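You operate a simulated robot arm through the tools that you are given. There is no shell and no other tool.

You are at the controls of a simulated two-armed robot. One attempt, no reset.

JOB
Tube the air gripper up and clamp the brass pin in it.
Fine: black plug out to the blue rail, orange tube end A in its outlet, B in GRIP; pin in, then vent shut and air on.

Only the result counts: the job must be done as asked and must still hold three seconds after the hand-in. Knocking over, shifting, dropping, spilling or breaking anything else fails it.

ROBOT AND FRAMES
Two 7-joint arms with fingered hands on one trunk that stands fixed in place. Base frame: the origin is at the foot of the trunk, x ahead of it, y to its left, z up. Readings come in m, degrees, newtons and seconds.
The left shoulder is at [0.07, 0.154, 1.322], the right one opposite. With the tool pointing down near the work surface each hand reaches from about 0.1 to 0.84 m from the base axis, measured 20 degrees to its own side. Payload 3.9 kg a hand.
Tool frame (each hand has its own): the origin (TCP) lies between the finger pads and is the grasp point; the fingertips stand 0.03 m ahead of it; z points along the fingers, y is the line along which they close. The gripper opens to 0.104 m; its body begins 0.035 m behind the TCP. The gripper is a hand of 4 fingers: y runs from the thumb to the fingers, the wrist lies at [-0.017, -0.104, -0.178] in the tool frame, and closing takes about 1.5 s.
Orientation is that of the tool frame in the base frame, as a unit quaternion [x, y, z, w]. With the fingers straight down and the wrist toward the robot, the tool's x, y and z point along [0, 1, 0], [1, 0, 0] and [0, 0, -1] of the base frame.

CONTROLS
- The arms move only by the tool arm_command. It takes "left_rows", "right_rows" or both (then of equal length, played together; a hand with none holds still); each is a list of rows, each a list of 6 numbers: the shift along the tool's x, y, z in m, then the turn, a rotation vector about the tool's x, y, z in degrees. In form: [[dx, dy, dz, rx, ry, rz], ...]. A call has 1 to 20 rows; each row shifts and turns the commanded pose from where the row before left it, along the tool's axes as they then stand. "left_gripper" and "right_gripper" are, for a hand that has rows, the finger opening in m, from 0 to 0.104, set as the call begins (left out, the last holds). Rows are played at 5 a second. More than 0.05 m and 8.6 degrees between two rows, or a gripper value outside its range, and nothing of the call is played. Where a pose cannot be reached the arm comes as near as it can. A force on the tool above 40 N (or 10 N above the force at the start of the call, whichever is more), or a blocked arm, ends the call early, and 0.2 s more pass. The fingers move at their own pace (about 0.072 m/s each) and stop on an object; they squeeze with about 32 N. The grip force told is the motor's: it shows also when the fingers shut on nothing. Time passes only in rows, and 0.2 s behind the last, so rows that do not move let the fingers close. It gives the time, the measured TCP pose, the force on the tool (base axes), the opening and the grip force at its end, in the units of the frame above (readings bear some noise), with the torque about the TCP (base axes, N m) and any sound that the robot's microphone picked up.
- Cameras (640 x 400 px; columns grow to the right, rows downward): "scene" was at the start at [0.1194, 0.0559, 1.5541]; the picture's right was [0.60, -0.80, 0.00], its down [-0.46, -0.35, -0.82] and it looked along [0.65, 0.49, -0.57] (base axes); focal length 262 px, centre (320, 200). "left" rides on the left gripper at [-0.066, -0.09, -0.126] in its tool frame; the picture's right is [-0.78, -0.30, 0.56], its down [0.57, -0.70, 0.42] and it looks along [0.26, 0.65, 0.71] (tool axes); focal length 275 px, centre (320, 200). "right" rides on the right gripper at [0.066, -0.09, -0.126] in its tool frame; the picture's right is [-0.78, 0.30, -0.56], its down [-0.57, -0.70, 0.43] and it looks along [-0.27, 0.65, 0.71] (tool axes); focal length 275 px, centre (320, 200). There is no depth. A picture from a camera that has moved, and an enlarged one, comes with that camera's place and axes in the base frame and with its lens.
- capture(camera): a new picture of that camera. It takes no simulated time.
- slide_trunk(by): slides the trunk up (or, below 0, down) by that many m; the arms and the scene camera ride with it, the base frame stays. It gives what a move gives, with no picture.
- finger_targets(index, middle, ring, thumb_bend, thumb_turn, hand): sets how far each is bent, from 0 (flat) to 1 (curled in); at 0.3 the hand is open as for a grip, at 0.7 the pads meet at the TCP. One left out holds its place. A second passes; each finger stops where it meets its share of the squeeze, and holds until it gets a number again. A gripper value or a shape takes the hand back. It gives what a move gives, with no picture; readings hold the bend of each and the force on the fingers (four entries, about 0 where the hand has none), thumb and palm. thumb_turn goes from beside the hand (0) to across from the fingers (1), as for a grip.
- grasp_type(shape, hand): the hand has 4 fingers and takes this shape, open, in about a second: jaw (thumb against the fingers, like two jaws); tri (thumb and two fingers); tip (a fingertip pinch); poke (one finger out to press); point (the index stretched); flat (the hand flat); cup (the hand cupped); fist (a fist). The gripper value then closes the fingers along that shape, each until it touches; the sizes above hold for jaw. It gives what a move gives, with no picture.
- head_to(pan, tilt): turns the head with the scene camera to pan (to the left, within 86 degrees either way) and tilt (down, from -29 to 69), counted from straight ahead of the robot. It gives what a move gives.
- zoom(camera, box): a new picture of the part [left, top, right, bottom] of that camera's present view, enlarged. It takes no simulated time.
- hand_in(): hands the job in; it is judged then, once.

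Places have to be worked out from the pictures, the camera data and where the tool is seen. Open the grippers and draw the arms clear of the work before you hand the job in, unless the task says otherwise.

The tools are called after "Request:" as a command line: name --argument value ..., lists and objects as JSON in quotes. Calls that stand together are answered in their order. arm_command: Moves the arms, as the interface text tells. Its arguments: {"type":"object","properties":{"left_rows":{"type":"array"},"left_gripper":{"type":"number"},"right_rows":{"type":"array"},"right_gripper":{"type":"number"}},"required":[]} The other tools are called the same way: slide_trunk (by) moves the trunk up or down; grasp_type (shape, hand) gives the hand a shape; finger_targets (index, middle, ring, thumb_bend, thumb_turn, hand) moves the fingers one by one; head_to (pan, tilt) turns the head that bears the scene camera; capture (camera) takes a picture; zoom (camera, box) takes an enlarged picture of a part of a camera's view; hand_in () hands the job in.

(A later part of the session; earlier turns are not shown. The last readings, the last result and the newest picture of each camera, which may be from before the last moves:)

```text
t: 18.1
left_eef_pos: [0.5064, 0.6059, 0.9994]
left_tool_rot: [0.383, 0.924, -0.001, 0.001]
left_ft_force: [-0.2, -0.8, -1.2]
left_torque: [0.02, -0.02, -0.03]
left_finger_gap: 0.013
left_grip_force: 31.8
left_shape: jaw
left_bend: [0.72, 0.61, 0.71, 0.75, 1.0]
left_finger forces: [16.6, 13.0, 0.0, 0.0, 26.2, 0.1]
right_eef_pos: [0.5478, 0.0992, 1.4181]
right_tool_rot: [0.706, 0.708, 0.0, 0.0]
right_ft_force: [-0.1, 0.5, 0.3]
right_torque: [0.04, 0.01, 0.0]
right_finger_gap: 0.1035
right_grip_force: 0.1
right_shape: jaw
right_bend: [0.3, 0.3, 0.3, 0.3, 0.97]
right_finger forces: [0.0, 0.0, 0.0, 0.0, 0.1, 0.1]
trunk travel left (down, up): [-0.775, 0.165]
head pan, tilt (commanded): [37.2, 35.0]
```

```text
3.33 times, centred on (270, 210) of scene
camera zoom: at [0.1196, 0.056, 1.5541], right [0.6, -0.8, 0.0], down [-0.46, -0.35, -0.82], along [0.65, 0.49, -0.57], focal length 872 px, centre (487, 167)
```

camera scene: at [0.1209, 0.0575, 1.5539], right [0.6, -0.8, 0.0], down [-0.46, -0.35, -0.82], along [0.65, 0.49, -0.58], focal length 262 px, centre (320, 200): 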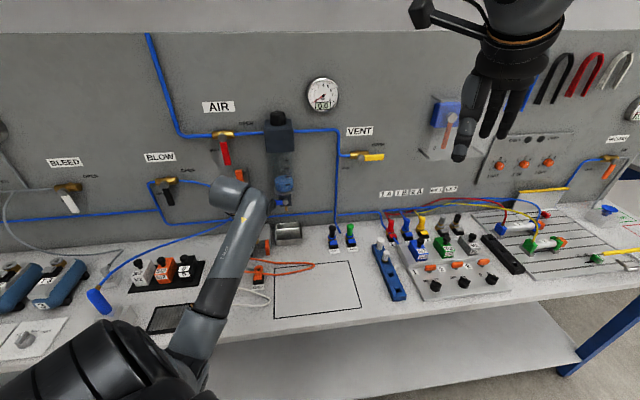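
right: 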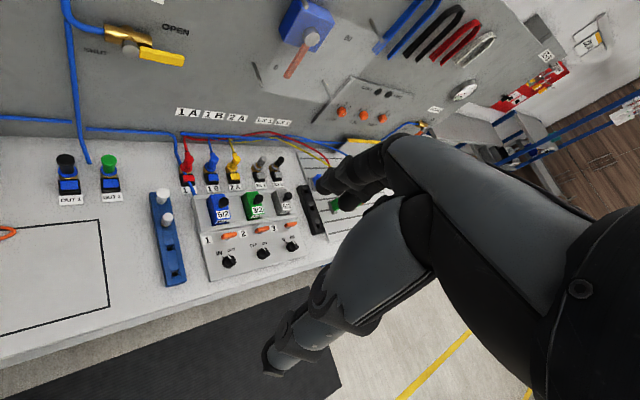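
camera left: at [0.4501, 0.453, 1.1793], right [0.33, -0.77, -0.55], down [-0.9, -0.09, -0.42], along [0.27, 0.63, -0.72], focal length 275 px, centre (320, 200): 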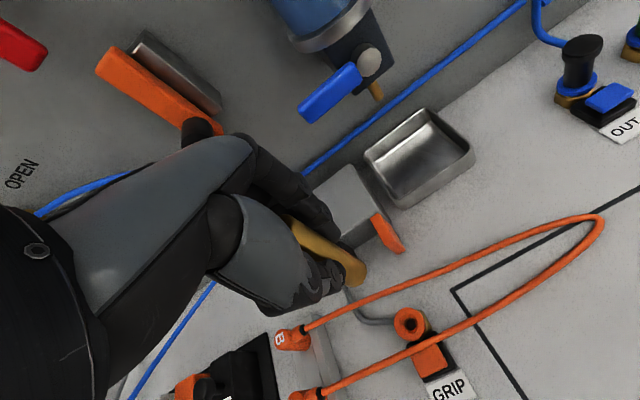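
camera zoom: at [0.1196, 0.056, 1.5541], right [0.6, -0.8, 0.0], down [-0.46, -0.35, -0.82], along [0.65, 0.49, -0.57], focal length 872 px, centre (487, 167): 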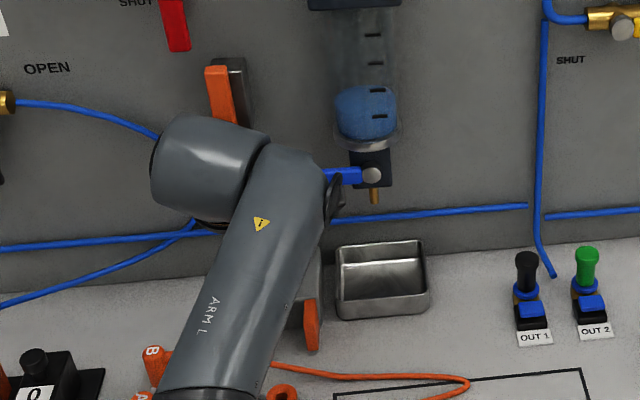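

The pin foot is over the gap centre (U≈-0.076, V≈0.791; gap centre -0.075, jaw depth 0.773–0.809). I lower it in small steps until it meets the bench at TCP z≈0.945.

Request:
arm_command --left_rows '[[0, 0, 0.01, 0, 0, 0], [0, 0, 0.01, 0, 0, 0], [0, 0, 0.01, 0, 0, 0], [0, 0, 0.01, 0, 0, 0], [0, 0, 0.006, 0, 0, 0], [0, 0, 0.004, 0, 0, 0]]'

Request:
zoom --camera "left" --box '[250, 180, 450, 320]'

```text
t: 19.5
left_eef_pos: [0.5066, 0.604, 0.9533]
left_tool_rot: [0.382, 0.924, 0.004, 0.003]
left_ft_force: [-1.9, -0.7, 17.4]
left_torque: [0.28, 0.02, 0.0]
left_finger_gap: 0.0141
left_grip_force: 32.3
left_shape: jaw
left_bend: [0.72, 0.61, 0.71, 0.75, 1.0]
left_finger forces: [27.6, 26.4, 0.0, 0.1, 30.6, 0.1]
right_eef_pos: [0.5443, 0.0966, 1.4196]
right_tool_rot: [0.706, 0.708, 0.001, 0.0]
right_ft_force: [-0.1, 0.6, 0.4]
right_torque: [0.01, 0.0, -0.02]
right_finger_gap: 0.1033
right_grip_force: 0.1
right_shape: jaw
right_bend: [0.3, 0.3, 0.3, 0.3, 0.97]
right_finger forces: [0.1, 0.0, 0.0, 0.0, 0.0, 0.0]
trunk travel left (down, up): [-0.775, 0.165]
head pan, tilt (commanded): [37.2, 35.0]
```

```text
2.86 times, centred on (350, 250) of left
camera zoom: at [0.4883, 0.4922, 1.0794], right [0.34, -0.75, -0.56], down [-0.9, -0.09, -0.43], along [0.28, 0.65, -0.71], focal length 786 px, centre (234, 57)
```

zoom: 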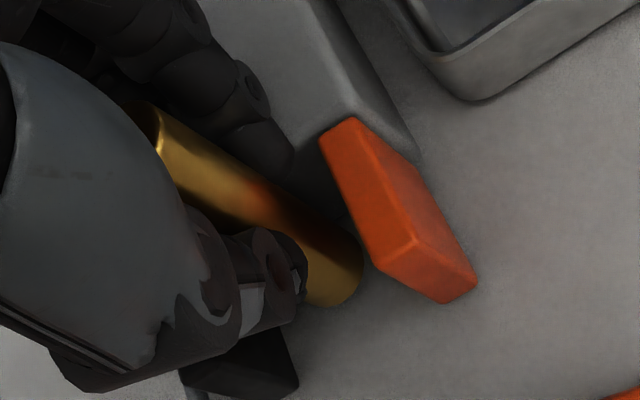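

The fingertips (not the pin) have met the block top about 8 mm before the pin reaches the bench. I ease the press off slightly and loosen the grip just a little, so the pin can slide down between the pads, guided.

Request:
arm_command --left_rows '[[0, 0, -0.003, 0, 0, 0], [0, 0, 0, 0, 0, 0], [0, 0, 0, 0, 0, 0]]' --left_gripper 0.016

Request:
zoom --camera "left" --box '[250, 180, 450, 320]'

```text
t: 20.3
left_eef_pos: [0.5059, 0.6027, 0.9522]
left_tool_rot: [0.383, 0.924, 0.0, 0.001]
left_ft_force: [-1.7, 1.2, 11.1]
left_torque: [0.22, -0.02, -0.01]
left_finger_gap: 0.0167
left_grip_force: 0.0
left_shape: jaw
left_bend: [0.73, 0.6, 0.6, 0.73, 1.0]
left_finger forces: [4.2, 10.1, 0.0, 0.1, 1.1, 0.1]
right_eef_pos: [0.545, 0.097, 1.4197]
right_tool_rot: [0.706, 0.708, 0.0, -0.001]
right_ft_force: [-0.6, 0.2, -0.5]
right_torque: [-0.01, 0.01, 0.01]
right_finger_gap: 0.1038
right_grip_force: 0.0
right_shape: jaw
right_bend: [0.3, 0.3, 0.3, 0.3, 0.97]
right_finger forces: [0.1, 0.0, 0.1, 0.0, 0.0, 0.1]
trunk travel left (down, up): [-0.775, 0.165]
head pan, tilt (commanded): [37.2, 35.0]
```

```text
2.86 times, centred on (350, 250) of left
camera zoom: at [0.4888, 0.4922, 1.0797], right [0.34, -0.76, -0.56], down [-0.9, -0.09, -0.43], along [0.27, 0.65, -0.71], focal length 786 px, centre (234, 57)
```

zoom: 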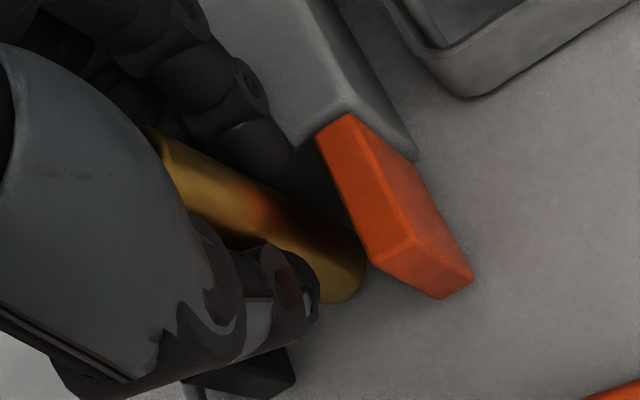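

Grip force is gone and the pin's top edge has shifted down in view, so it has slid down. I raise the hand a few mm and open a bit further.

Request:
arm_command --left_rows '[[0, 0, -0.003, 0, 0, 0], [0, 0, -0.002, 0, 0, 0], [0, 0, 0, 0, 0, 0]]' --left_gripper 0.024

Request:
zoom --camera "left" --box '[250, 180, 450, 320]'

```text
t: 21.1
left_eef_pos: [0.5062, 0.603, 0.9555]
left_tool_rot: [0.383, 0.924, 0.0, 0.0]
left_ft_force: [0.8, 0.8, 0.5]
left_torque: [0.01, 0.0, 0.0]
left_finger_gap: 0.0237
left_grip_force: 0.1
left_shape: jaw
left_bend: [0.73, 0.57, 0.55, 0.74, 1.0]
left_finger forces: [0.5, 0.0, 0.0, 0.0, 0.0, 0.0]
right_eef_pos: [0.5473, 0.0991, 1.4178]
right_tool_rot: [0.707, 0.707, 0.001, -0.001]
right_ft_force: [1.0, -0.6, 0.3]
right_torque: [-0.03, 0.01, 0.0]
right_finger_gap: 0.1035
right_grip_force: 0.0
right_shape: jaw
right_bend: [0.3, 0.3, 0.3, 0.3, 0.97]
right_finger forces: [0.0, 0.0, 0.1, 0.0, 0.1, 0.1]
trunk travel left (down, up): [-0.775, 0.165]
head pan, tilt (commanded): [37.2, 35.0]
```

```text
2.86 times, centred on (350, 250) of left
camera zoom: at [0.4893, 0.4933, 1.0826], right [0.34, -0.76, -0.56], down [-0.9, -0.09, -0.43], along [0.27, 0.64, -0.71], focal length 786 px, centre (234, 57)
```

zoom: 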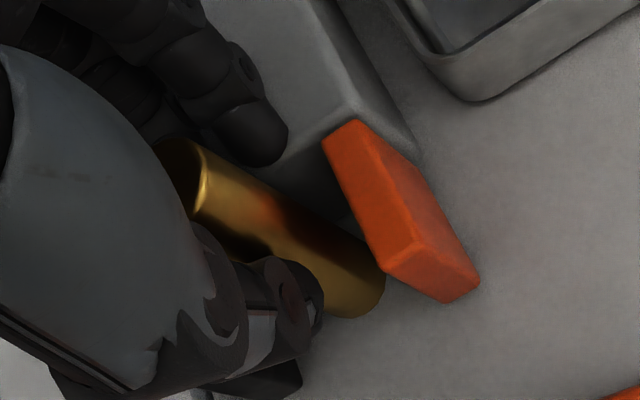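

All finger forces are near zero and the pin appears upright between the jaws. I open further and then rise straight up off it.

Request:
arm_command --left_rows '[[0, 0, -0.002, 0, 0, 0], [0, 0, 0, 0, 0, 0], [0, 0, 0, 0, 0, 0], [0, 0, 0, 0, 0, 0]]' --left_gripper 0.055

Request:
zoom --camera "left" --box '[220, 150, 450, 320]'

```text
t: 22.1
left_eef_pos: [0.5059, 0.6055, 0.9596]
left_tool_rot: [0.383, 0.924, 0.0, 0.002]
left_ft_force: [-0.6, -0.3, -1.5]
left_torque: [0.01, 0.03, -0.04]
left_finger_gap: 0.0543
left_grip_force: 0.0
left_shape: jaw
left_bend: [0.74, 0.43, 0.4, 0.67, 1.0]
left_finger forces: [0.1, 0.0, 0.0, 0.0, 0.1, 0.0]
right_eef_pos: [0.5476, 0.0996, 1.4187]
right_tool_rot: [0.707, 0.708, 0.0, -0.001]
right_ft_force: [0.3, -0.8, 0.0]
right_torque: [-0.01, 0.03, -0.02]
right_finger_gap: 0.1035
right_grip_force: 0.1
right_shape: jaw
right_bend: [0.3, 0.3, 0.3, 0.3, 0.97]
right_finger forces: [0.0, 0.0, 0.0, 0.1, 0.0, 0.0]
trunk travel left (down, up): [-0.775, 0.165]
head pan, tilt (commanded): [37.2, 35.0]
```

```text
2.35 times, centred on (335, 235) of left
camera zoom: at [0.4893, 0.4944, 1.0849], right [0.34, -0.76, -0.56], down [-0.9, -0.09, -0.43], along [0.27, 0.65, -0.71], focal length 648 px, centre (285, 118)
```

zoom: 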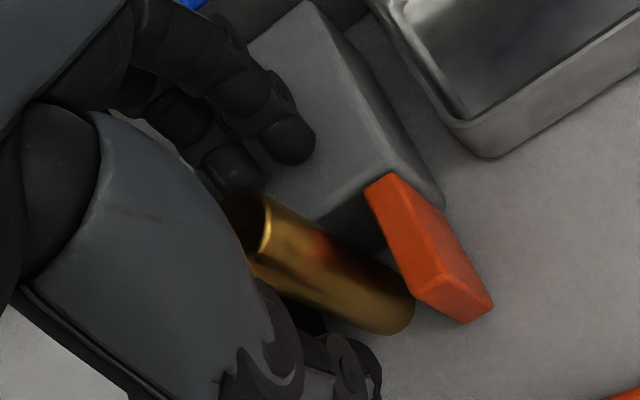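

The pin stands freely; one finger still reads a high bend, so I open more before lifting to be sure nothing hooks the pin.

Request:
arm_command --left_rows '[[0, 0, -0.002, 0, 0, 0], [0, 0, 0, 0, 0, 0], [0, 0, 0, 0, 0, 0], [0, 0, 0, 0, 0, 0]]' --left_gripper 0.085

Request:
zoom --camera "left" --box '[220, 150, 450, 320]'

```text
t: 23.1
left_eef_pos: [0.5064, 0.6045, 0.9605]
left_tool_rot: [0.383, 0.924, 0.0, 0.001]
left_ft_force: [-0.3, 0.2, -0.3]
left_torque: [0.01, 0.03, 0.01]
left_finger_gap: 0.085
left_grip_force: 0.0
left_shape: jaw
left_bend: [0.27, 0.34, 0.31, 0.45, 0.98]
left_finger forces: [0.1, 0.0, 0.1, 0.0, 0.0, 0.0]
right_eef_pos: [0.5478, 0.0996, 1.419]
right_tool_rot: [0.706, 0.708, 0.0, -0.001]
right_ft_force: [0.0, 1.3, 1.3]
right_torque: [-0.03, -0.02, 0.01]
right_finger_gap: 0.1036
right_grip_force: 0.0
right_shape: jaw
right_bend: [0.3, 0.3, 0.3, 0.3, 0.97]
right_finger forces: [0.0, 0.1, 0.0, 0.1, 0.0, 0.1]
trunk travel left (down, up): [-0.775, 0.165]
head pan, tilt (commanded): [37.2, 35.0]
```

```text
2.35 times, centred on (335, 235) of left
camera zoom: at [0.4888, 0.4943, 1.087], right [0.34, -0.76, -0.56], down [-0.9, -0.09, -0.43], along [0.27, 0.65, -0.71], focal length 648 px, centre (285, 118)
```

zoom: 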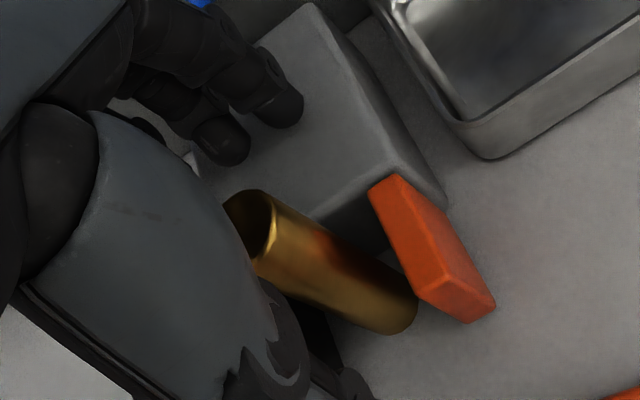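

All fingers are clear. I lift 4.8 cm in small steps to free the fingertips above the pin top, then draw back from the wall.

Request:
arm_command --left_rows '[[0, 0, -0.01, 0, 0, 0], [0, 0, -0.01, 0, 0, 0], [0, 0, -0.01, 0, 0, 0], [0, 0, -0.01, 0, 0, 0], [0, 0, -0.008, 0, 0, 0]]'

Request:
zoom --camera "left" --box '[220, 150, 450, 320]'

```text
t: 24.3
left_eef_pos: [0.5042, 0.6039, 1.0084]
left_tool_rot: [0.382, 0.924, 0.0, 0.001]
left_ft_force: [-0.6, 0.4, -0.3]
left_torque: [0.02, 0.0, 0.03]
left_finger_gap: 0.0849
left_grip_force: 0.2
left_shape: jaw
left_bend: [0.27, 0.34, 0.31, 0.45, 0.98]
left_finger forces: [0.1, 0.0, 0.1, 0.0, 0.0, 0.0]
right_eef_pos: [0.5479, 0.1001, 1.4178]
right_tool_rot: [0.706, 0.708, 0.0, 0.0]
right_ft_force: [-0.4, 0.1, -0.2]
right_torque: [0.02, -0.02, 0.0]
right_finger_gap: 0.1033
right_grip_force: 0.0
right_shape: jaw
right_bend: [0.3, 0.3, 0.3, 0.3, 0.97]
right_finger forces: [0.1, 0.0, 0.0, 0.1, 0.0, 0.0]
trunk travel left (down, up): [-0.775, 0.165]
head pan, tilt (commanded): [37.2, 35.0]
```

```text
2.35 times, centred on (335, 235) of left
camera zoom: at [0.488, 0.4944, 1.1344], right [0.34, -0.76, -0.56], down [-0.9, -0.09, -0.43], along [0.27, 0.65, -0.71], focal length 648 px, centre (285, 118)
```

zoom: 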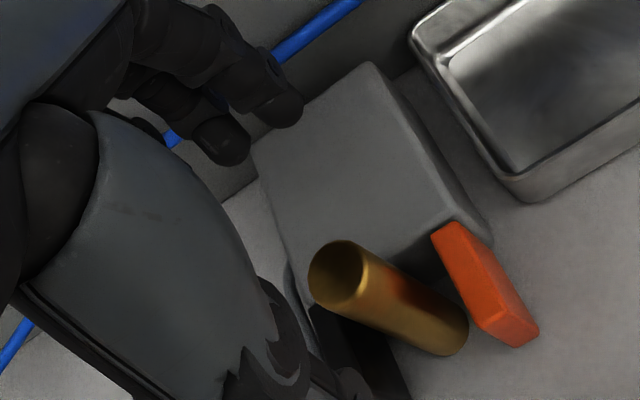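

The pin stands upright between the jaws (about U=-0.073, V=0.788). Fingertips are ~12 mm above its top, so I draw the hand back from the wall and then up, and look at the result.

Request:
arm_command --left_rows '[[0, -0.01, -0.002, 0, 0, 0], [0, -0.015, -0.002, 0, 0, 0], [0, -0.02, -0.005, 0, 0, 0], [0, -0.03, -0.01, 0, 0, 0], [0, -0.03, -0.03, 0, 0, 0], [0, -0.03, -0.03, 0, 0, 0], [0, -0.03, -0.04, 0, 0, 0], [0, 0, 0, 0, 0, 0]]'

Request:
capture --camera "left"

Request:
zoom --camera "left" --box '[240, 180, 440, 320]'

Request:
capture --camera "scene"

```text
t: 26.1
left_eef_pos: [0.3902, 0.4851, 1.127]
left_tool_rot: [0.382, 0.924, 0.0, 0.001]
left_ft_force: [-0.8, 0.5, 0.2]
left_torque: [0.05, 0.01, 0.0]
left_finger_gap: 0.0849
left_grip_force: 0.1
left_shape: jaw
left_bend: [0.27, 0.34, 0.31, 0.45, 0.98]
left_finger forces: [0.0, 0.1, 0.1, 0.0, 0.0, 0.0]
right_eef_pos: [0.5483, 0.1005, 1.4183]
right_tool_rot: [0.706, 0.708, 0.0, -0.001]
right_ft_force: [-0.5, 0.5, 0.2]
right_torque: [0.02, 0.01, 0.0]
right_finger_gap: 0.1036
right_grip_force: 0.1
right_shape: jaw
right_bend: [0.3, 0.3, 0.3, 0.3, 0.97]
right_finger forces: [0.1, 0.0, 0.1, 0.0, 0.1, 0.1]
trunk travel left (down, up): [-0.775, 0.165]
head pan, tilt (commanded): [37.2, 35.0]
```

```text
taken
camera left: at [0.3728, 0.376, 1.2532], right [0.34, -0.76, -0.56], down [-0.9, -0.09, -0.43], along [0.27, 0.65, -0.71], focal length 275 px, centre (320, 200)
```

left: 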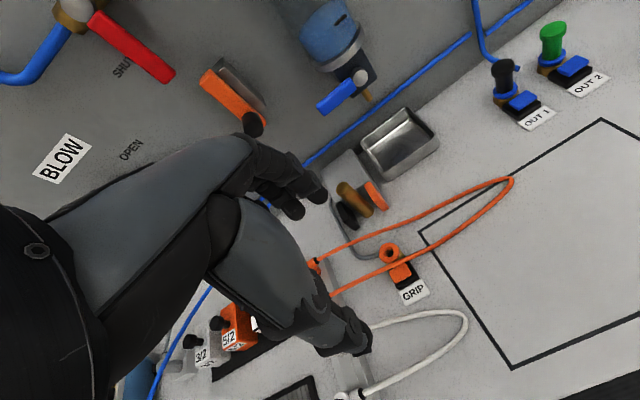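

```text
2.86 times, centred on (340, 250) of left
camera zoom: at [0.3728, 0.376, 1.2532], right [0.34, -0.76, -0.56], down [-0.9, -0.09, -0.43], along [0.27, 0.65, -0.71], focal length 786 px, centre (263, 57)
```

zoom: 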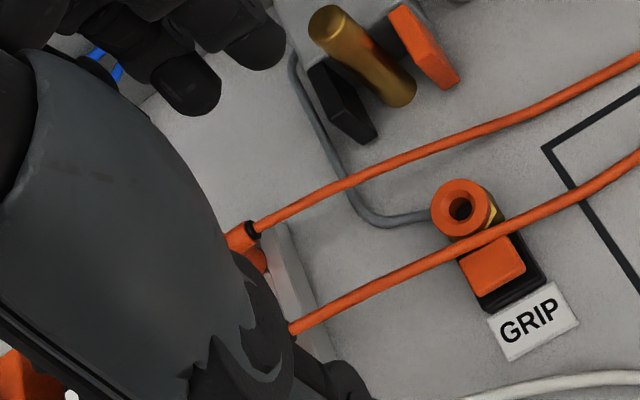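

```text
taken
camera scene: at [0.1197, 0.0561, 1.5541], right [0.6, -0.8, 0.0], down [-0.46, -0.35, -0.82], along [0.65, 0.49, -0.57], focal length 262 px, centre (320, 200)
```

scene: 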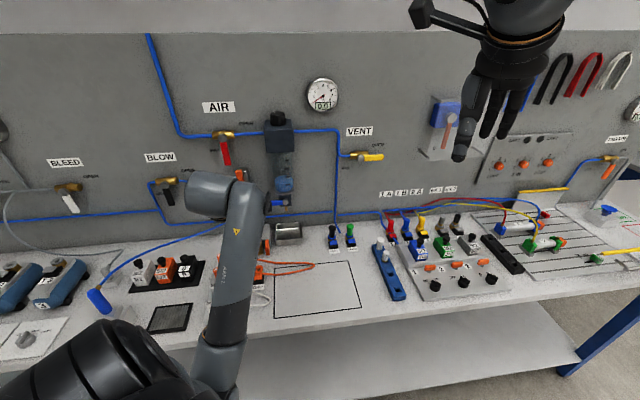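

The pin stands well in the jaws and nothing else moved. Next is the black plug: the left hand will hold it while the right hand presses OUT 1's blue release pad, so I shape the right hand to "poke" and look at where its finger is.

Request:
grasp_type --hand "right" --shape "poke"

Request:
capture --camera "right"

Request:
head_to --pan 10 --tilt 20

Request:
capture --camera "scene"

```text
t: 27.0
left_eef_pos: [0.3888, 0.4866, 1.1267]
left_tool_rot: [0.382, 0.924, 0.0, 0.001]
left_ft_force: [-1.0, -0.6, -0.4]
left_torque: [0.03, 0.01, 0.03]
left_finger_gap: 0.0847
left_grip_force: 0.0
left_shape: jaw
left_bend: [0.27, 0.34, 0.31, 0.45, 0.98]
left_finger forces: [0.0, 0.0, 0.0, 0.0, 0.0, 0.1]
right_eef_pos: [0.5478, 0.1, 1.4184]
right_tool_rot: [0.706, 0.708, 0.0, -0.001]
right_ft_force: [-0.1, -0.4, 0.5]
right_torque: [0.02, 0.0, 0.0]
right_finger_gap: 0.0
right_grip_force: 0.1
right_shape: poke
right_bend: [0.7, 0.7, 0.99, 1.0, 1.0]
right_finger forces: [0.0, 0.1, 0.1, 0.1, 0.1, 0.0]
trunk travel left (down, up): [-0.775, 0.165]
head pan, tilt (commanded): [37.2, 35.0]
```

```text
taken
camera right: at [0.4573, 0.1643, 1.544], right [0.3, -0.78, 0.56], down [-0.7, -0.57, -0.42], along [0.65, -0.26, -0.71], focal length 275 px, centre (320, 200)
```

right: 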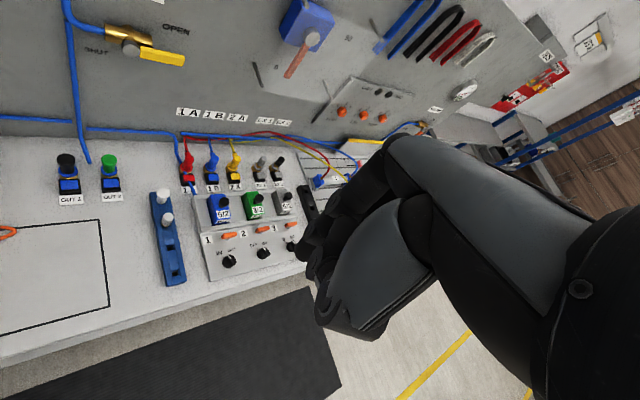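

```text
t: 27.9
left_eef_pos: [0.3891, 0.4861, 1.1271]
left_tool_rot: [0.383, 0.924, 0.0, 0.001]
left_ft_force: [-0.1, -0.7, 0.0]
left_torque: [-0.01, -0.03, -0.01]
left_finger_gap: 0.0849
left_grip_force: 0.0
left_shape: jaw
left_bend: [0.27, 0.34, 0.31, 0.45, 0.98]
left_finger forces: [0.0, 0.1, 0.0, 0.0, 0.1, 0.0]
right_eef_pos: [0.547, 0.0993, 1.4187]
right_tool_rot: [0.707, 0.707, 0.0, -0.001]
right_ft_force: [0.3, -0.3, 0.8]
right_torque: [-0.02, 0.04, -0.02]
right_finger_gap: 0.0001
right_grip_force: 0.1
right_shape: poke
right_bend: [0.7, 0.7, 0.99, 1.0, 1.0]
right_finger forces: [0.1, 0.0, 0.0, 0.0, 0.0, 0.0]
trunk travel left (down, up): [-0.775, 0.165]
head pan, tilt (commanded): [10.0, 20.0]
```

```text
taken
camera scene: at [0.141, 0.0188, 1.578], right [0.17, -0.98, 0.0], down [-0.34, -0.06, -0.94], along [0.93, 0.16, -0.34], focal length 262 px, centre (320, 200)
```

scene: 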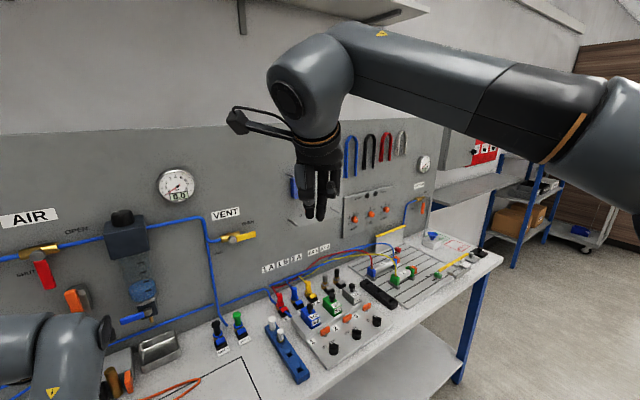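

I zoom on the right hand to see the poke finger's tip.

Request:
zoom --camera "scene" --box '[270, 100, 370, 230]'

Request:
zoom --camera "right" --box '[260, 130, 460, 350]'

```text
3.08 times, centred on (320, 165) of scene
camera zoom: at [0.141, 0.0188, 1.578], right [0.17, -0.98, 0.0], down [-0.34, -0.06, -0.94], along [0.93, 0.16, -0.34], focal length 805 px, centre (320, 308)
```

zoom: 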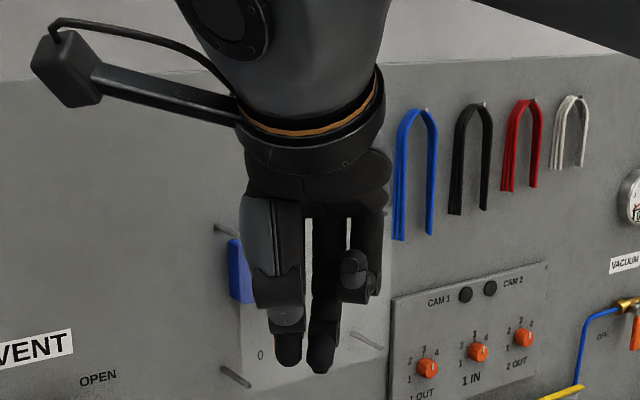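

```text
1.82 times, centred on (360, 240) of right
camera zoom: at [0.4573, 0.1644, 1.544], right [0.3, -0.78, 0.56], down [-0.7, -0.57, -0.42], along [0.65, -0.26, -0.71], focal length 500 px, centre (247, 127)
```

zoom: 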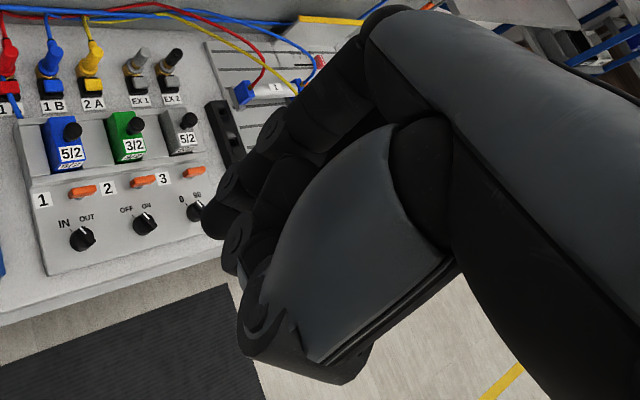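

Poke puts index and middle out together near the TCP. I curl the middle finger in too, so only the index tip stands out, and look again.

Request:
finger_targets --hand "right" --middle 1.0 --ring 1.0 --index 0.55

Request:
zoom --camera "scene" --box '[270, 100, 370, 230]'

Request:
zoom --camera "right" --box '[220, 100, 460, 350]'

```text
t: 28.9
left_eef_pos: [0.3897, 0.4858, 1.1269]
left_tool_rot: [0.382, 0.924, 0.0, 0.001]
left_ft_force: [-0.1, 1.1, 0.2]
left_torque: [0.02, 0.01, 0.01]
left_finger_gap: 0.0848
left_grip_force: 0.0
left_shape: jaw
left_bend: [0.27, 0.34, 0.31, 0.45, 0.98]
left_finger forces: [0.1, 0.0, 0.1, 0.0, 0.1, 0.1]
right_eef_pos: [0.5465, 0.0998, 1.4189]
right_tool_rot: [0.707, 0.708, -0.001, -0.001]
right_ft_force: [1.2, 0.0, -0.2]
right_torque: [0.03, 0.01, 0.02]
right_finger_gap: 0.0413
right_grip_force: 0.0
right_shape: fingers
right_bend: [0.55, 1.0, 1.0, 1.0, 1.0]
right_finger forces: [0.0, 0.1, 0.0, 0.0, 0.0, 0.1]
trunk travel left (down, up): [-0.775, 0.165]
head pan, tilt (commanded): [10.0, 20.0]
```

```text
3.08 times, centred on (320, 165) of scene
camera zoom: at [0.141, 0.0186, 1.578], right [0.17, -0.98, 0.0], down [-0.34, -0.06, -0.94], along [0.93, 0.16, -0.34], focal length 805 px, centre (320, 308)
```

zoom: 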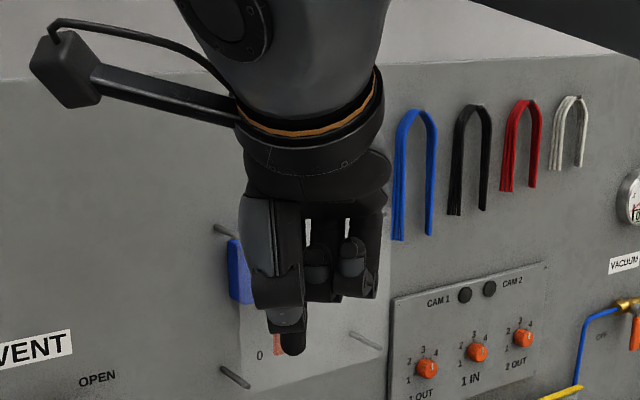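

```text
1.60 times, centred on (340, 225) of right
camera zoom: at [0.4573, 0.1643, 1.544], right [0.3, -0.78, 0.56], down [-0.7, -0.57, -0.42], along [0.65, -0.26, -0.71], focal length 440 px, centre (288, 160)
```

zoom: 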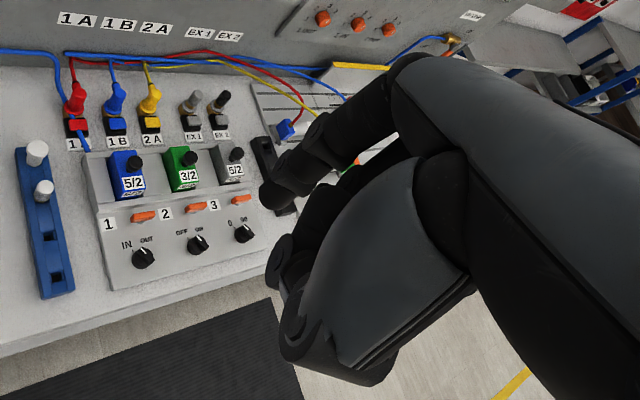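

The index tip now stands out alone at about tool (0.011, 0.02, 0.022). Next I yaw the left hand by -60° so its thumb stays off the release pad, and bring it to hover above the black plug.

Request:
head_to --pan 32 --tilt 35

Request:
arm_command --left_rows '[[0, 0, 0, 0, 0, 7.5], [0, 0, 0, 0, 0, 7.5], [0, 0, 0, 0, 0, 7.5], [0, 0, 0, 0, 0, 7.5], [0, 0, 0, 0, 0, 7.5], [0, 0, 0, 0, 0, 7.5], [0, 0, 0, 0, 0, 7.5], [0, 0, 0, 0, 0, 7.5], [0.0045, 0.0387, 0.006, 0, 0, 0], [0.0045, 0.0387, 0.006, 0, 0, 0], [0.0045, 0.0387, 0.006, 0, 0, 0], [0.0045, 0.0387, 0.006, 0, 0, 0], [0.0045, 0.0387, 0.006, 0, 0, 0], [0.0045, 0.0387, 0.006, 0, 0, 0], [0.0045, 0.0387, 0.006, 0, 0, 0], [0.0045, 0.0387, 0.006, 0, 0, 0], [0, 0, 0, 0, 0, 0]]' --left_gripper 0.06

Request:
capture --camera "left"

Request:
capture --camera "scene"

```text
t: 29.8
left_eef_pos: [0.389, 0.4848, 1.1263]
left_tool_rot: [0.382, 0.924, 0.0, 0.002]
left_ft_force: [0.0, -0.4, 0.2]
left_torque: [0.01, 0.0, 0.01]
left_finger_gap: 0.0847
left_grip_force: 0.0
left_shape: jaw
left_bend: [0.27, 0.34, 0.31, 0.45, 0.98]
left_finger forces: [0.0, 0.1, 0.1, 0.1, 0.0, 0.0]
right_eef_pos: [0.548, 0.0993, 1.4178]
right_tool_rot: [0.707, 0.708, 0.0, -0.001]
right_ft_force: [-0.7, 0.4, 0.1]
right_torque: [0.0, 0.01, -0.01]
right_finger_gap: 0.0412
right_grip_force: 0.1
right_shape: fingers
right_bend: [0.55, 1.0, 1.0, 1.0, 1.0]
right_finger forces: [0.0, 0.0, 0.0, 0.1, 0.0, 0.0]
trunk travel left (down, up): [-0.775, 0.165]
head pan, tilt (commanded): [32.0, 35.0]
```

```text
t: 33.4
left_eef_pos: [0.6957, 0.4419, 1.0797]
left_tool_rot: [0.793, 0.609, 0.001, 0.001]
left_ft_force: [-0.4, 0.2, -1.0]
left_torque: [0.03, 0.02, 0.0]
left_finger_gap: 0.0602
left_grip_force: 0.0
left_shape: jaw
left_bend: [0.73, 0.41, 0.38, 0.64, 0.99]
left_finger forces: [0.1, 0.2, 0.0, 0.0, 0.0, 0.0]
right_eef_pos: [0.5467, 0.0996, 1.4184]
right_tool_rot: [0.707, 0.707, 0.001, 0.0]
right_ft_force: [0.0, -0.3, 0.3]
right_torque: [0.02, 0.0, 0.02]
right_finger_gap: 0.0414
right_grip_force: 0.1
right_shape: fingers
right_bend: [0.55, 1.0, 1.0, 1.0, 1.0]
right_finger forces: [0.0, 0.0, 0.0, 0.1, 0.0, 0.1]
trunk travel left (down, up): [-0.775, 0.165]
head pan, tilt (commanded): [32.0, 35.0]
```

```text
taken
camera left: at [0.5932, 0.4007, 1.205], right [-0.49, -0.67, -0.56], down [-0.53, 0.73, -0.43], along [0.7, 0.09, -0.71], focal length 275 px, centre (320, 200)
```

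left: 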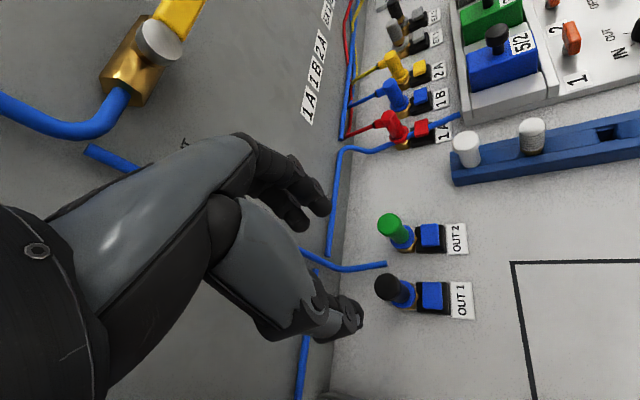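

```text
taken
camera scene: at [0.1233, 0.0494, 1.5542], right [0.53, -0.85, 0.0], down [-0.49, -0.3, -0.82], along [0.69, 0.43, -0.57], focal length 262 px, centre (320, 200)
```

scene: 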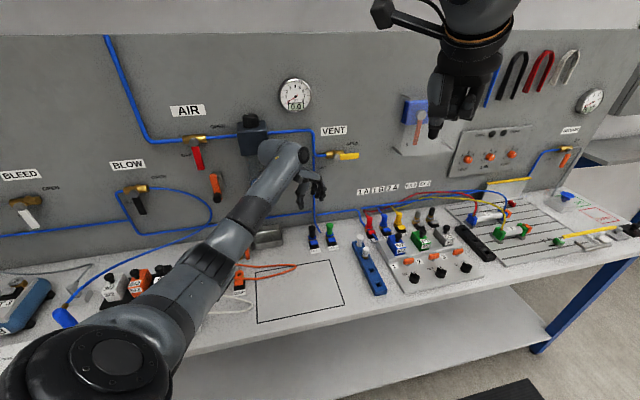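

The plug cap sits within 3 mm of the tool axis (plug ≈ (0.698, 0.440), pad ≈ (0.678, 0.419)). I narrow the opening to 0.045, centre, and come down to z≈0.985 for a check.

Request:
arm_command --left_rows '[[-0.001, 0.003, 0.025, 0, 0, 0], [0, 0, 0.025, 0, 0, 0], [0, 0, 0.025, 0, 0, 0], [0, 0, 0.02, 0, 0, 0], [0, 0, 0, 0, 0, 0]]' --left_gripper 0.048

Request:
zoom --camera "left" --box '[240, 150, 480, 350]'

Request:
zoom --camera "scene" --box '[250, 160, 370, 270]'

```text
t: 34.6
left_eef_pos: [0.6998, 0.4394, 0.9846]
left_tool_rot: [0.794, 0.608, 0.0, 0.0]
left_ft_force: [-0.3, 0.0, 0.0]
left_torque: [-0.03, 0.0, -0.01]
left_finger_gap: 0.0485
left_grip_force: 0.2
left_shape: jaw
left_bend: [0.74, 0.46, 0.43, 0.7, 1.0]
left_finger forces: [0.1, 0.1, 0.1, 0.1, 0.0, 0.0]
right_eef_pos: [0.5476, 0.1, 1.4195]
right_tool_rot: [0.706, 0.708, -0.001, 0.0]
right_ft_force: [-0.3, 0.3, 0.0]
right_torque: [0.02, 0.0, -0.01]
right_finger_gap: 0.0413
right_grip_force: 0.1
right_shape: fingers
right_bend: [0.55, 1.0, 1.0, 1.0, 1.0]
right_finger forces: [0.0, 0.0, 0.0, 0.1, 0.1, 0.0]
trunk travel left (down, up): [-0.775, 0.165]
head pan, tilt (commanded): [32.0, 35.0]
```

```text
2.00 times, centred on (360, 250) of left
camera zoom: at [0.5956, 0.3993, 1.1106], right [-0.49, -0.67, -0.56], down [-0.53, 0.73, -0.43], along [0.7, 0.09, -0.71], focal length 551 px, centre (240, 100)
```

zoom: 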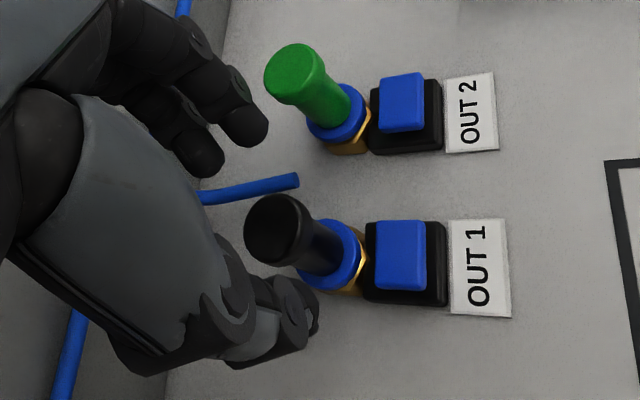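

```text
3.64 times, centred on (310, 215) of scene
camera zoom: at [0.1239, 0.0492, 1.5542], right [0.53, -0.85, 0.0], down [-0.49, -0.3, -0.82], along [0.69, 0.43, -0.57], focal length 951 px, centre (356, 146)
```

zoom: 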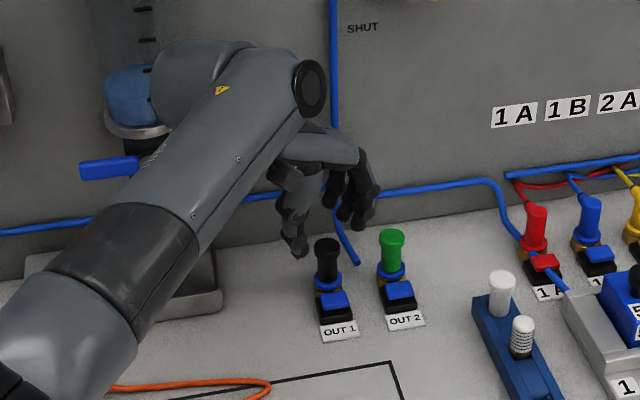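

The cap is centred on the tool axis now. The thumb tip reaches about 5 cm ahead of the TCP, so I descend only to z≈0.970 to stay above the blue collar, then close.

Request:
arm_command --left_rows '[[0, 0, 0.008, 0, 0, 0], [0, 0, 0.0065, 0, 0, 0], [0, 0, 0, 0, 0, 0]]'

Request:
zoom --camera "left" --box '[240, 150, 480, 350]'

Request:
zoom --camera "scene" --box '[285, 190, 345, 260]'

```text
t: 35.4
left_eef_pos: [0.6991, 0.4413, 0.9695]
left_tool_rot: [0.793, 0.609, 0.0, 0.001]
left_ft_force: [-0.4, -0.8, -0.3]
left_torque: [0.0, -0.02, -0.01]
left_finger_gap: 0.0485
left_grip_force: 0.1
left_shape: jaw
left_bend: [0.74, 0.46, 0.43, 0.7, 1.0]
left_finger forces: [0.0, 0.0, 0.0, 0.0, 0.1, 0.0]
right_eef_pos: [0.548, 0.1001, 1.4191]
right_tool_rot: [0.706, 0.708, -0.001, -0.001]
right_ft_force: [0.0, -0.4, 0.4]
right_torque: [0.02, 0.02, 0.02]
right_finger_gap: 0.0408
right_grip_force: 0.1
right_shape: fingers
right_bend: [0.55, 1.0, 1.0, 1.0, 1.0]
right_finger forces: [0.0, 0.1, 0.0, 0.0, 0.1, 0.1]
trunk travel left (down, up): [-0.775, 0.165]
head pan, tilt (commanded): [32.0, 35.0]
```

```text
2.00 times, centred on (360, 250) of left
camera zoom: at [0.596, 0.4009, 1.0966], right [-0.49, -0.67, -0.56], down [-0.53, 0.73, -0.43], along [0.7, 0.09, -0.71], focal length 551 px, centre (240, 100)
```

zoom: 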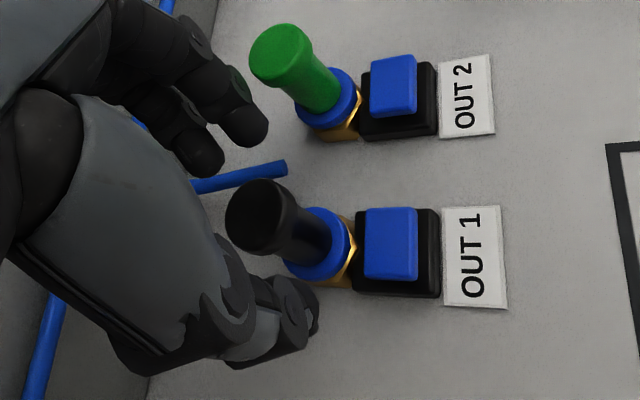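

```text
5.71 times, centred on (315, 225) of scene
camera zoom: at [0.1238, 0.0491, 1.5542], right [0.53, -0.85, 0.0], down [-0.49, -0.3, -0.82], along [0.69, 0.43, -0.57], focal length 1495 px, centre (349, 57)
```

zoom: 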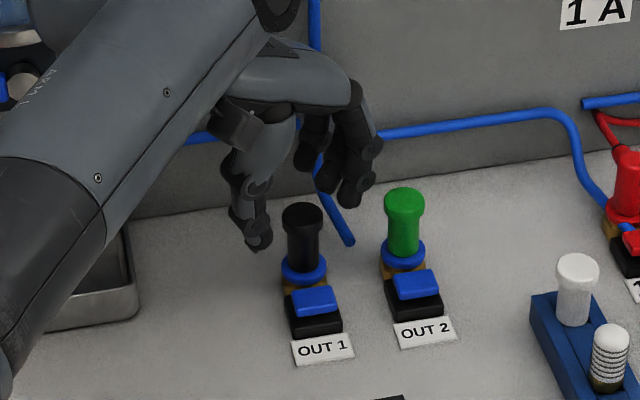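

The cap is between thumb and fingers, offset only ~2 mm. I close the left hand on the plug.

Request:
arm_command --left_rows '[[-0.001, -0.001, 0, 0, 0, 0], [0, 0, 0, 0, 0, 0], [0, 0, 0, 0, 0, 0], [0, 0, 0, 0, 0, 0], [0, 0, 0, 0, 0, 0], [0, 0, 0, 0, 0, 0]]' --left_gripper 0.0

Request:
zoom --camera "left" --box '[240, 150, 480, 350]'

Request:
zoom --camera "scene" --box '[285, 190, 345, 260]'

```text
t: 36.8
left_eef_pos: [0.6976, 0.4406, 0.9709]
left_tool_rot: [0.793, 0.609, 0.002, 0.0]
left_ft_force: [2.7, -1.4, 6.2]
left_torque: [-0.09, -0.23, 0.01]
left_finger_gap: 0.0037
left_grip_force: 32.0
left_shape: jaw
left_bend: [0.71, 0.65, 0.7, 0.71, 1.0]
left_finger forces: [18.2, 13.9, 0.0, 0.1, 24.9, 0.0]
right_eef_pos: [0.5473, 0.0988, 1.42]
right_tool_rot: [0.707, 0.707, 0.001, 0.0]
right_ft_force: [-0.4, 0.2, -0.2]
right_torque: [0.0, -0.01, -0.01]
right_finger_gap: 0.0415
right_grip_force: 0.1
right_shape: fingers
right_bend: [0.55, 1.0, 1.0, 1.0, 1.0]
right_finger forces: [0.0, 0.0, 0.1, 0.0, 0.0, 0.0]
trunk travel left (down, up): [-0.775, 0.165]
head pan, tilt (commanded): [32.0, 35.0]
```

```text
2.00 times, centred on (360, 250) of left
camera zoom: at [0.5949, 0.3992, 1.0972], right [-0.49, -0.67, -0.56], down [-0.53, 0.73, -0.43], along [0.7, 0.09, -0.71], focal length 551 px, centre (240, 100)
```

zoom: 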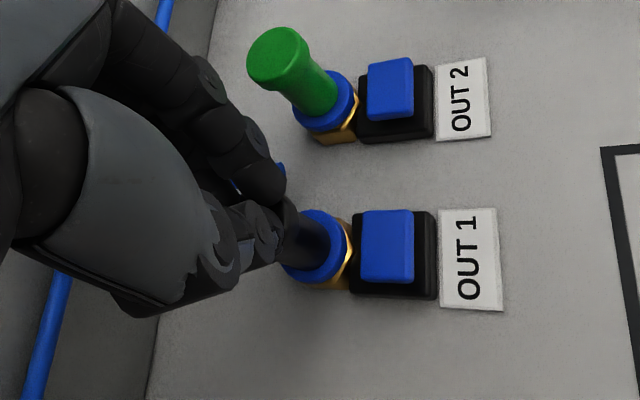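

```text
5.71 times, centred on (315, 225) of scene
camera zoom: at [0.1236, 0.048, 1.5543], right [0.53, -0.85, 0.0], down [-0.49, -0.3, -0.82], along [0.69, 0.43, -0.57], focal length 1495 px, centre (349, 57)
```

zoom: 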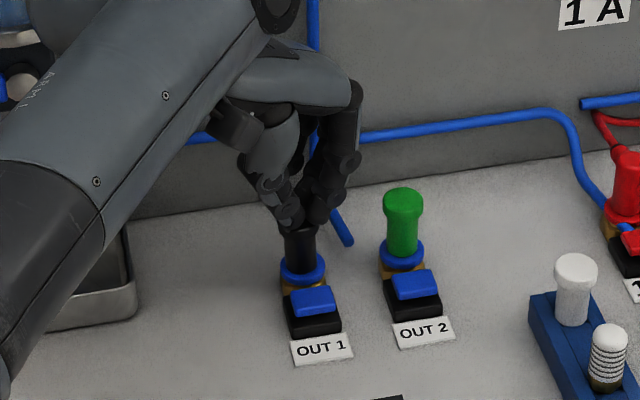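

The grip on the plug is firm. Before bringing the right arm across I test with a gentle 4 mm upward pull whether the plug is locked.

Request:
arm_command --left_rows '[[0, 0, -0.002, 0, 0, 0], [0, 0, -0.002, 0, 0, 0]]'

```text
t: 37.4
left_eef_pos: [0.6986, 0.4415, 0.9717]
left_tool_rot: [0.794, 0.608, -0.002, 0.0]
left_ft_force: [3.0, -0.8, -4.4]
left_torque: [-0.12, -0.19, 0.02]
left_finger_gap: 0.0033
left_grip_force: 31.9
left_shape: jaw
left_bend: [0.7, 0.65, 0.7, 0.71, 1.0]
left_finger forces: [17.7, 12.6, 0.0, 0.0, 23.2, 0.0]
right_eef_pos: [0.5484, 0.0998, 1.4189]
right_tool_rot: [0.707, 0.707, -0.001, -0.001]
right_ft_force: [0.7, -0.5, -0.3]
right_torque: [-0.01, 0.01, -0.06]
right_finger_gap: 0.041
right_grip_force: 0.1
right_shape: fingers
right_bend: [0.55, 1.0, 1.0, 1.0, 1.0]
right_finger forces: [0.1, 0.1, 0.0, 0.0, 0.0, 0.1]
trunk travel left (down, up): [-0.775, 0.165]
head pan, tilt (commanded): [32.0, 35.0]
```

The plug is locked (force rose ~10 N with no travel), so the pad must be pressed; from here the right arm would be at its reach limit, so I'll lower the trunk first. I release the plug, lift the left hand clear and draw it back.

Request:
arm_command --left_rows '[[0, 0, 0.002, 0, 0, 0], [0, 0, 0, 0, 0, 0], [0, 0, 0, 0, 0, 0], [0, 0, 0, 0, 0, 0], [0, 0, -0.01, 0, 0, 0], [0, 0, -0.02, 0, 0, 0], [0, 0, -0.03, 0, 0, 0], [0, 0, -0.04, 0, 0, 0], [0, -0.03, -0.04, 0, 0, 0], [0, -0.04, -0.03, 0, 0, 0], [0, -0.04, -0.03, 0, 0, 0], [0, -0.04, -0.03, 0, 0, 0], [0, -0.04, -0.03, 0, 0, 0], [0, 0, 0, 0, 0, 0]]' --left_gripper 0.05

Request:
capture --camera "scene"

Request:
capture --camera "left"

```text
t: 40.4
left_eef_pos: [0.5169, 0.4906, 1.2323]
left_tool_rot: [0.793, 0.609, 0.001, 0.0]
left_ft_force: [0.4, -0.1, 0.6]
left_torque: [0.02, 0.0, -0.04]
left_finger_gap: 0.0496
left_grip_force: 0.1
left_shape: jaw
left_bend: [0.74, 0.45, 0.42, 0.69, 1.0]
left_finger forces: [0.0, 0.1, 0.0, 0.0, 0.0, 0.0]
right_eef_pos: [0.5486, 0.0988, 1.418]
right_tool_rot: [0.706, 0.708, 0.0, -0.001]
right_ft_force: [0.5, 0.5, 0.3]
right_torque: [0.02, -0.01, 0.0]
right_finger_gap: 0.0413
right_grip_force: 0.0
right_shape: fingers
right_bend: [0.55, 1.0, 1.0, 1.0, 1.0]
right_finger forces: [0.0, 0.0, 0.0, 0.1, 0.0, 0.1]
trunk travel left (down, up): [-0.775, 0.165]
head pan, tilt (commanded): [32.0, 35.0]
```

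```text
taken
camera scene: at [0.125, 0.049, 1.5541], right [0.53, -0.85, 0.0], down [-0.49, -0.3, -0.82], along [0.69, 0.43, -0.57], focal length 262 px, centre (320, 200)
```

scene: 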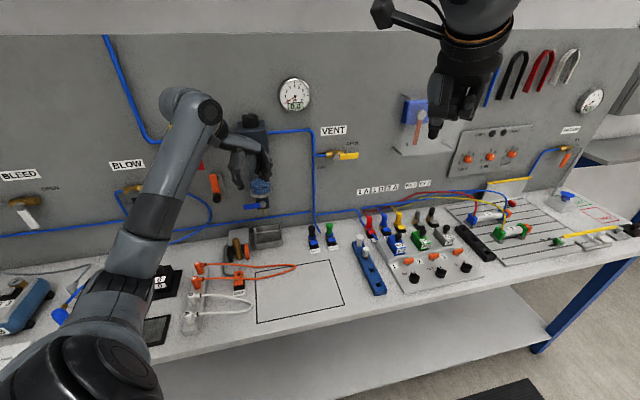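

```text
taken
camera left: at [0.413, 0.4499, 1.3589], right [-0.49, -0.67, -0.56], down [-0.53, 0.73, -0.43], along [0.7, 0.09, -0.71], focal length 275 px, centre (320, 200)
```

left: 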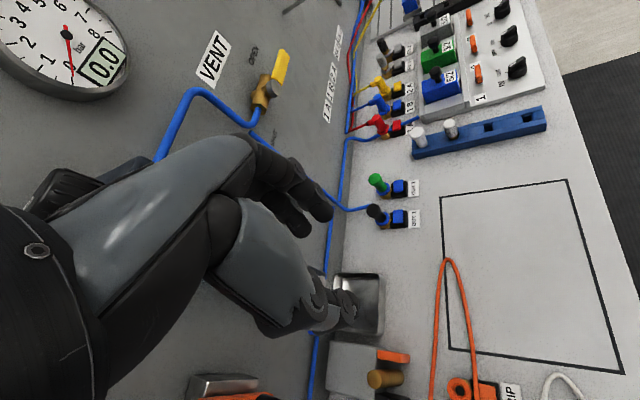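

The bench is undisturbed. I slide the trunk down 0.2 m so both shoulders sit closer to bench height.

Request:
slide_trunk --by -0.2

Request:
capture --camera "scene"

```text
t: 42.5
left_eef_pos: [0.5155, 0.4899, 1.0326]
left_tool_rot: [0.793, 0.609, 0.0, 0.001]
left_ft_force: [-0.3, 0.8, 0.4]
left_torque: [-0.01, -0.01, 0.01]
left_finger_gap: 0.0497
left_grip_force: 0.1
left_shape: jaw
left_bend: [0.74, 0.45, 0.42, 0.69, 1.0]
left_finger forces: [0.1, 0.1, 0.1, 0.0, 0.0, 0.0]
right_eef_pos: [0.5468, 0.1003, 1.2192]
right_tool_rot: [0.706, 0.708, -0.001, -0.001]
right_ft_force: [0.1, 0.5, -0.2]
right_torque: [-0.03, -0.01, -0.01]
right_finger_gap: 0.0411
right_grip_force: 0.1
right_shape: fingers
right_bend: [0.55, 1.0, 1.0, 1.0, 1.0]
right_finger forces: [0.0, 0.0, 0.1, 0.0, 0.2, 0.1]
trunk travel left (down, up): [-0.575, 0.365]
head pan, tilt (commanded): [32.0, 35.0]
```

```text
taken
camera scene: at [0.1238, 0.0491, 1.3542], right [0.53, -0.85, 0.0], down [-0.49, -0.3, -0.82], along [0.69, 0.43, -0.57], focal length 262 px, centre (320, 200)
```

scene: 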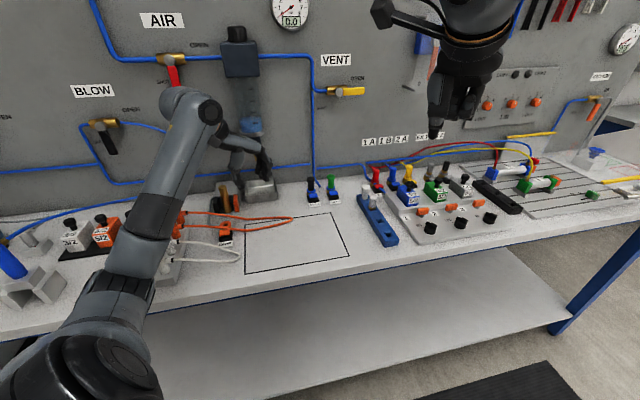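

Trunk is down 0.2 m. I bring the left hand back over the plug at the same offset as before (TCP ≈ (0.698, 0.4405)) and come down to grip height.

Request:
arm_command --left_rows '[[0, 0.0, -0.02, 0, 0, 0], [0, 0.0315, 0, 0, 0, 0], [0, 0.0315, 0, 0, 0, 0], [0, 0.0315, 0, 0, 0, 0], [0, 0.0315, 0, 0, 0, 0], [0, 0.0315, 0, 0, 0, 0], [-0.0005, 0.031, 0, 0, 0, 0], [0, 0, 0.03, 0, 0, 0], [0, 0, 0.03, 0, 0, 0], [0, 0, 0.007, 0, 0, 0], [0, 0, 0, 0, 0, 0]]'

Request:
zoom --camera "left" --box '[240, 150, 480, 350]'

```text
t: 44.9
left_eef_pos: [0.6972, 0.4405, 0.9844]
left_tool_rot: [0.794, 0.608, 0.001, 0.001]
left_ft_force: [0.3, -0.1, -0.6]
left_torque: [-0.02, 0.02, -0.02]
left_finger_gap: 0.05
left_grip_force: 0.1
left_shape: jaw
left_bend: [0.74, 0.45, 0.42, 0.69, 1.0]
left_finger forces: [0.2, 0.0, 0.1, 0.0, 0.1, 0.0]
right_eef_pos: [0.5474, 0.0997, 1.2184]
right_tool_rot: [0.706, 0.708, -0.001, -0.001]
right_ft_force: [0.0, 0.0, 0.0]
right_torque: [-0.02, -0.01, -0.01]
right_finger_gap: 0.0414
right_grip_force: 0.2
right_shape: fingers
right_bend: [0.55, 1.0, 1.0, 1.0, 1.0]
right_finger forces: [0.1, 0.0, 0.0, 0.0, 0.1, 0.0]
trunk travel left (down, up): [-0.575, 0.365]
head pan, tilt (commanded): [32.0, 35.0]
```

```text
2.00 times, centred on (360, 250) of left
camera zoom: at [0.5937, 0.3997, 1.1115], right [-0.49, -0.67, -0.56], down [-0.53, 0.73, -0.43], along [0.7, 0.09, -0.71], focal length 551 px, centre (240, 100)
```

zoom: 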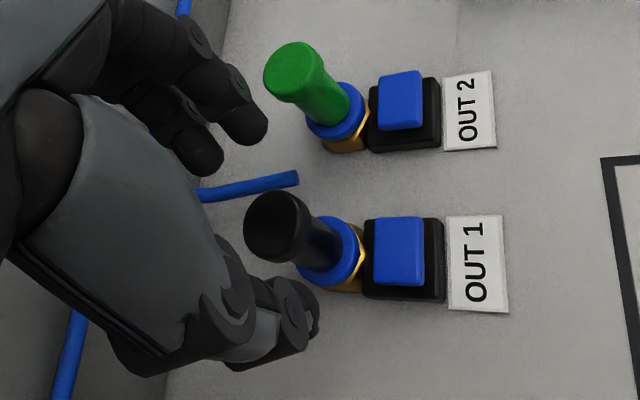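

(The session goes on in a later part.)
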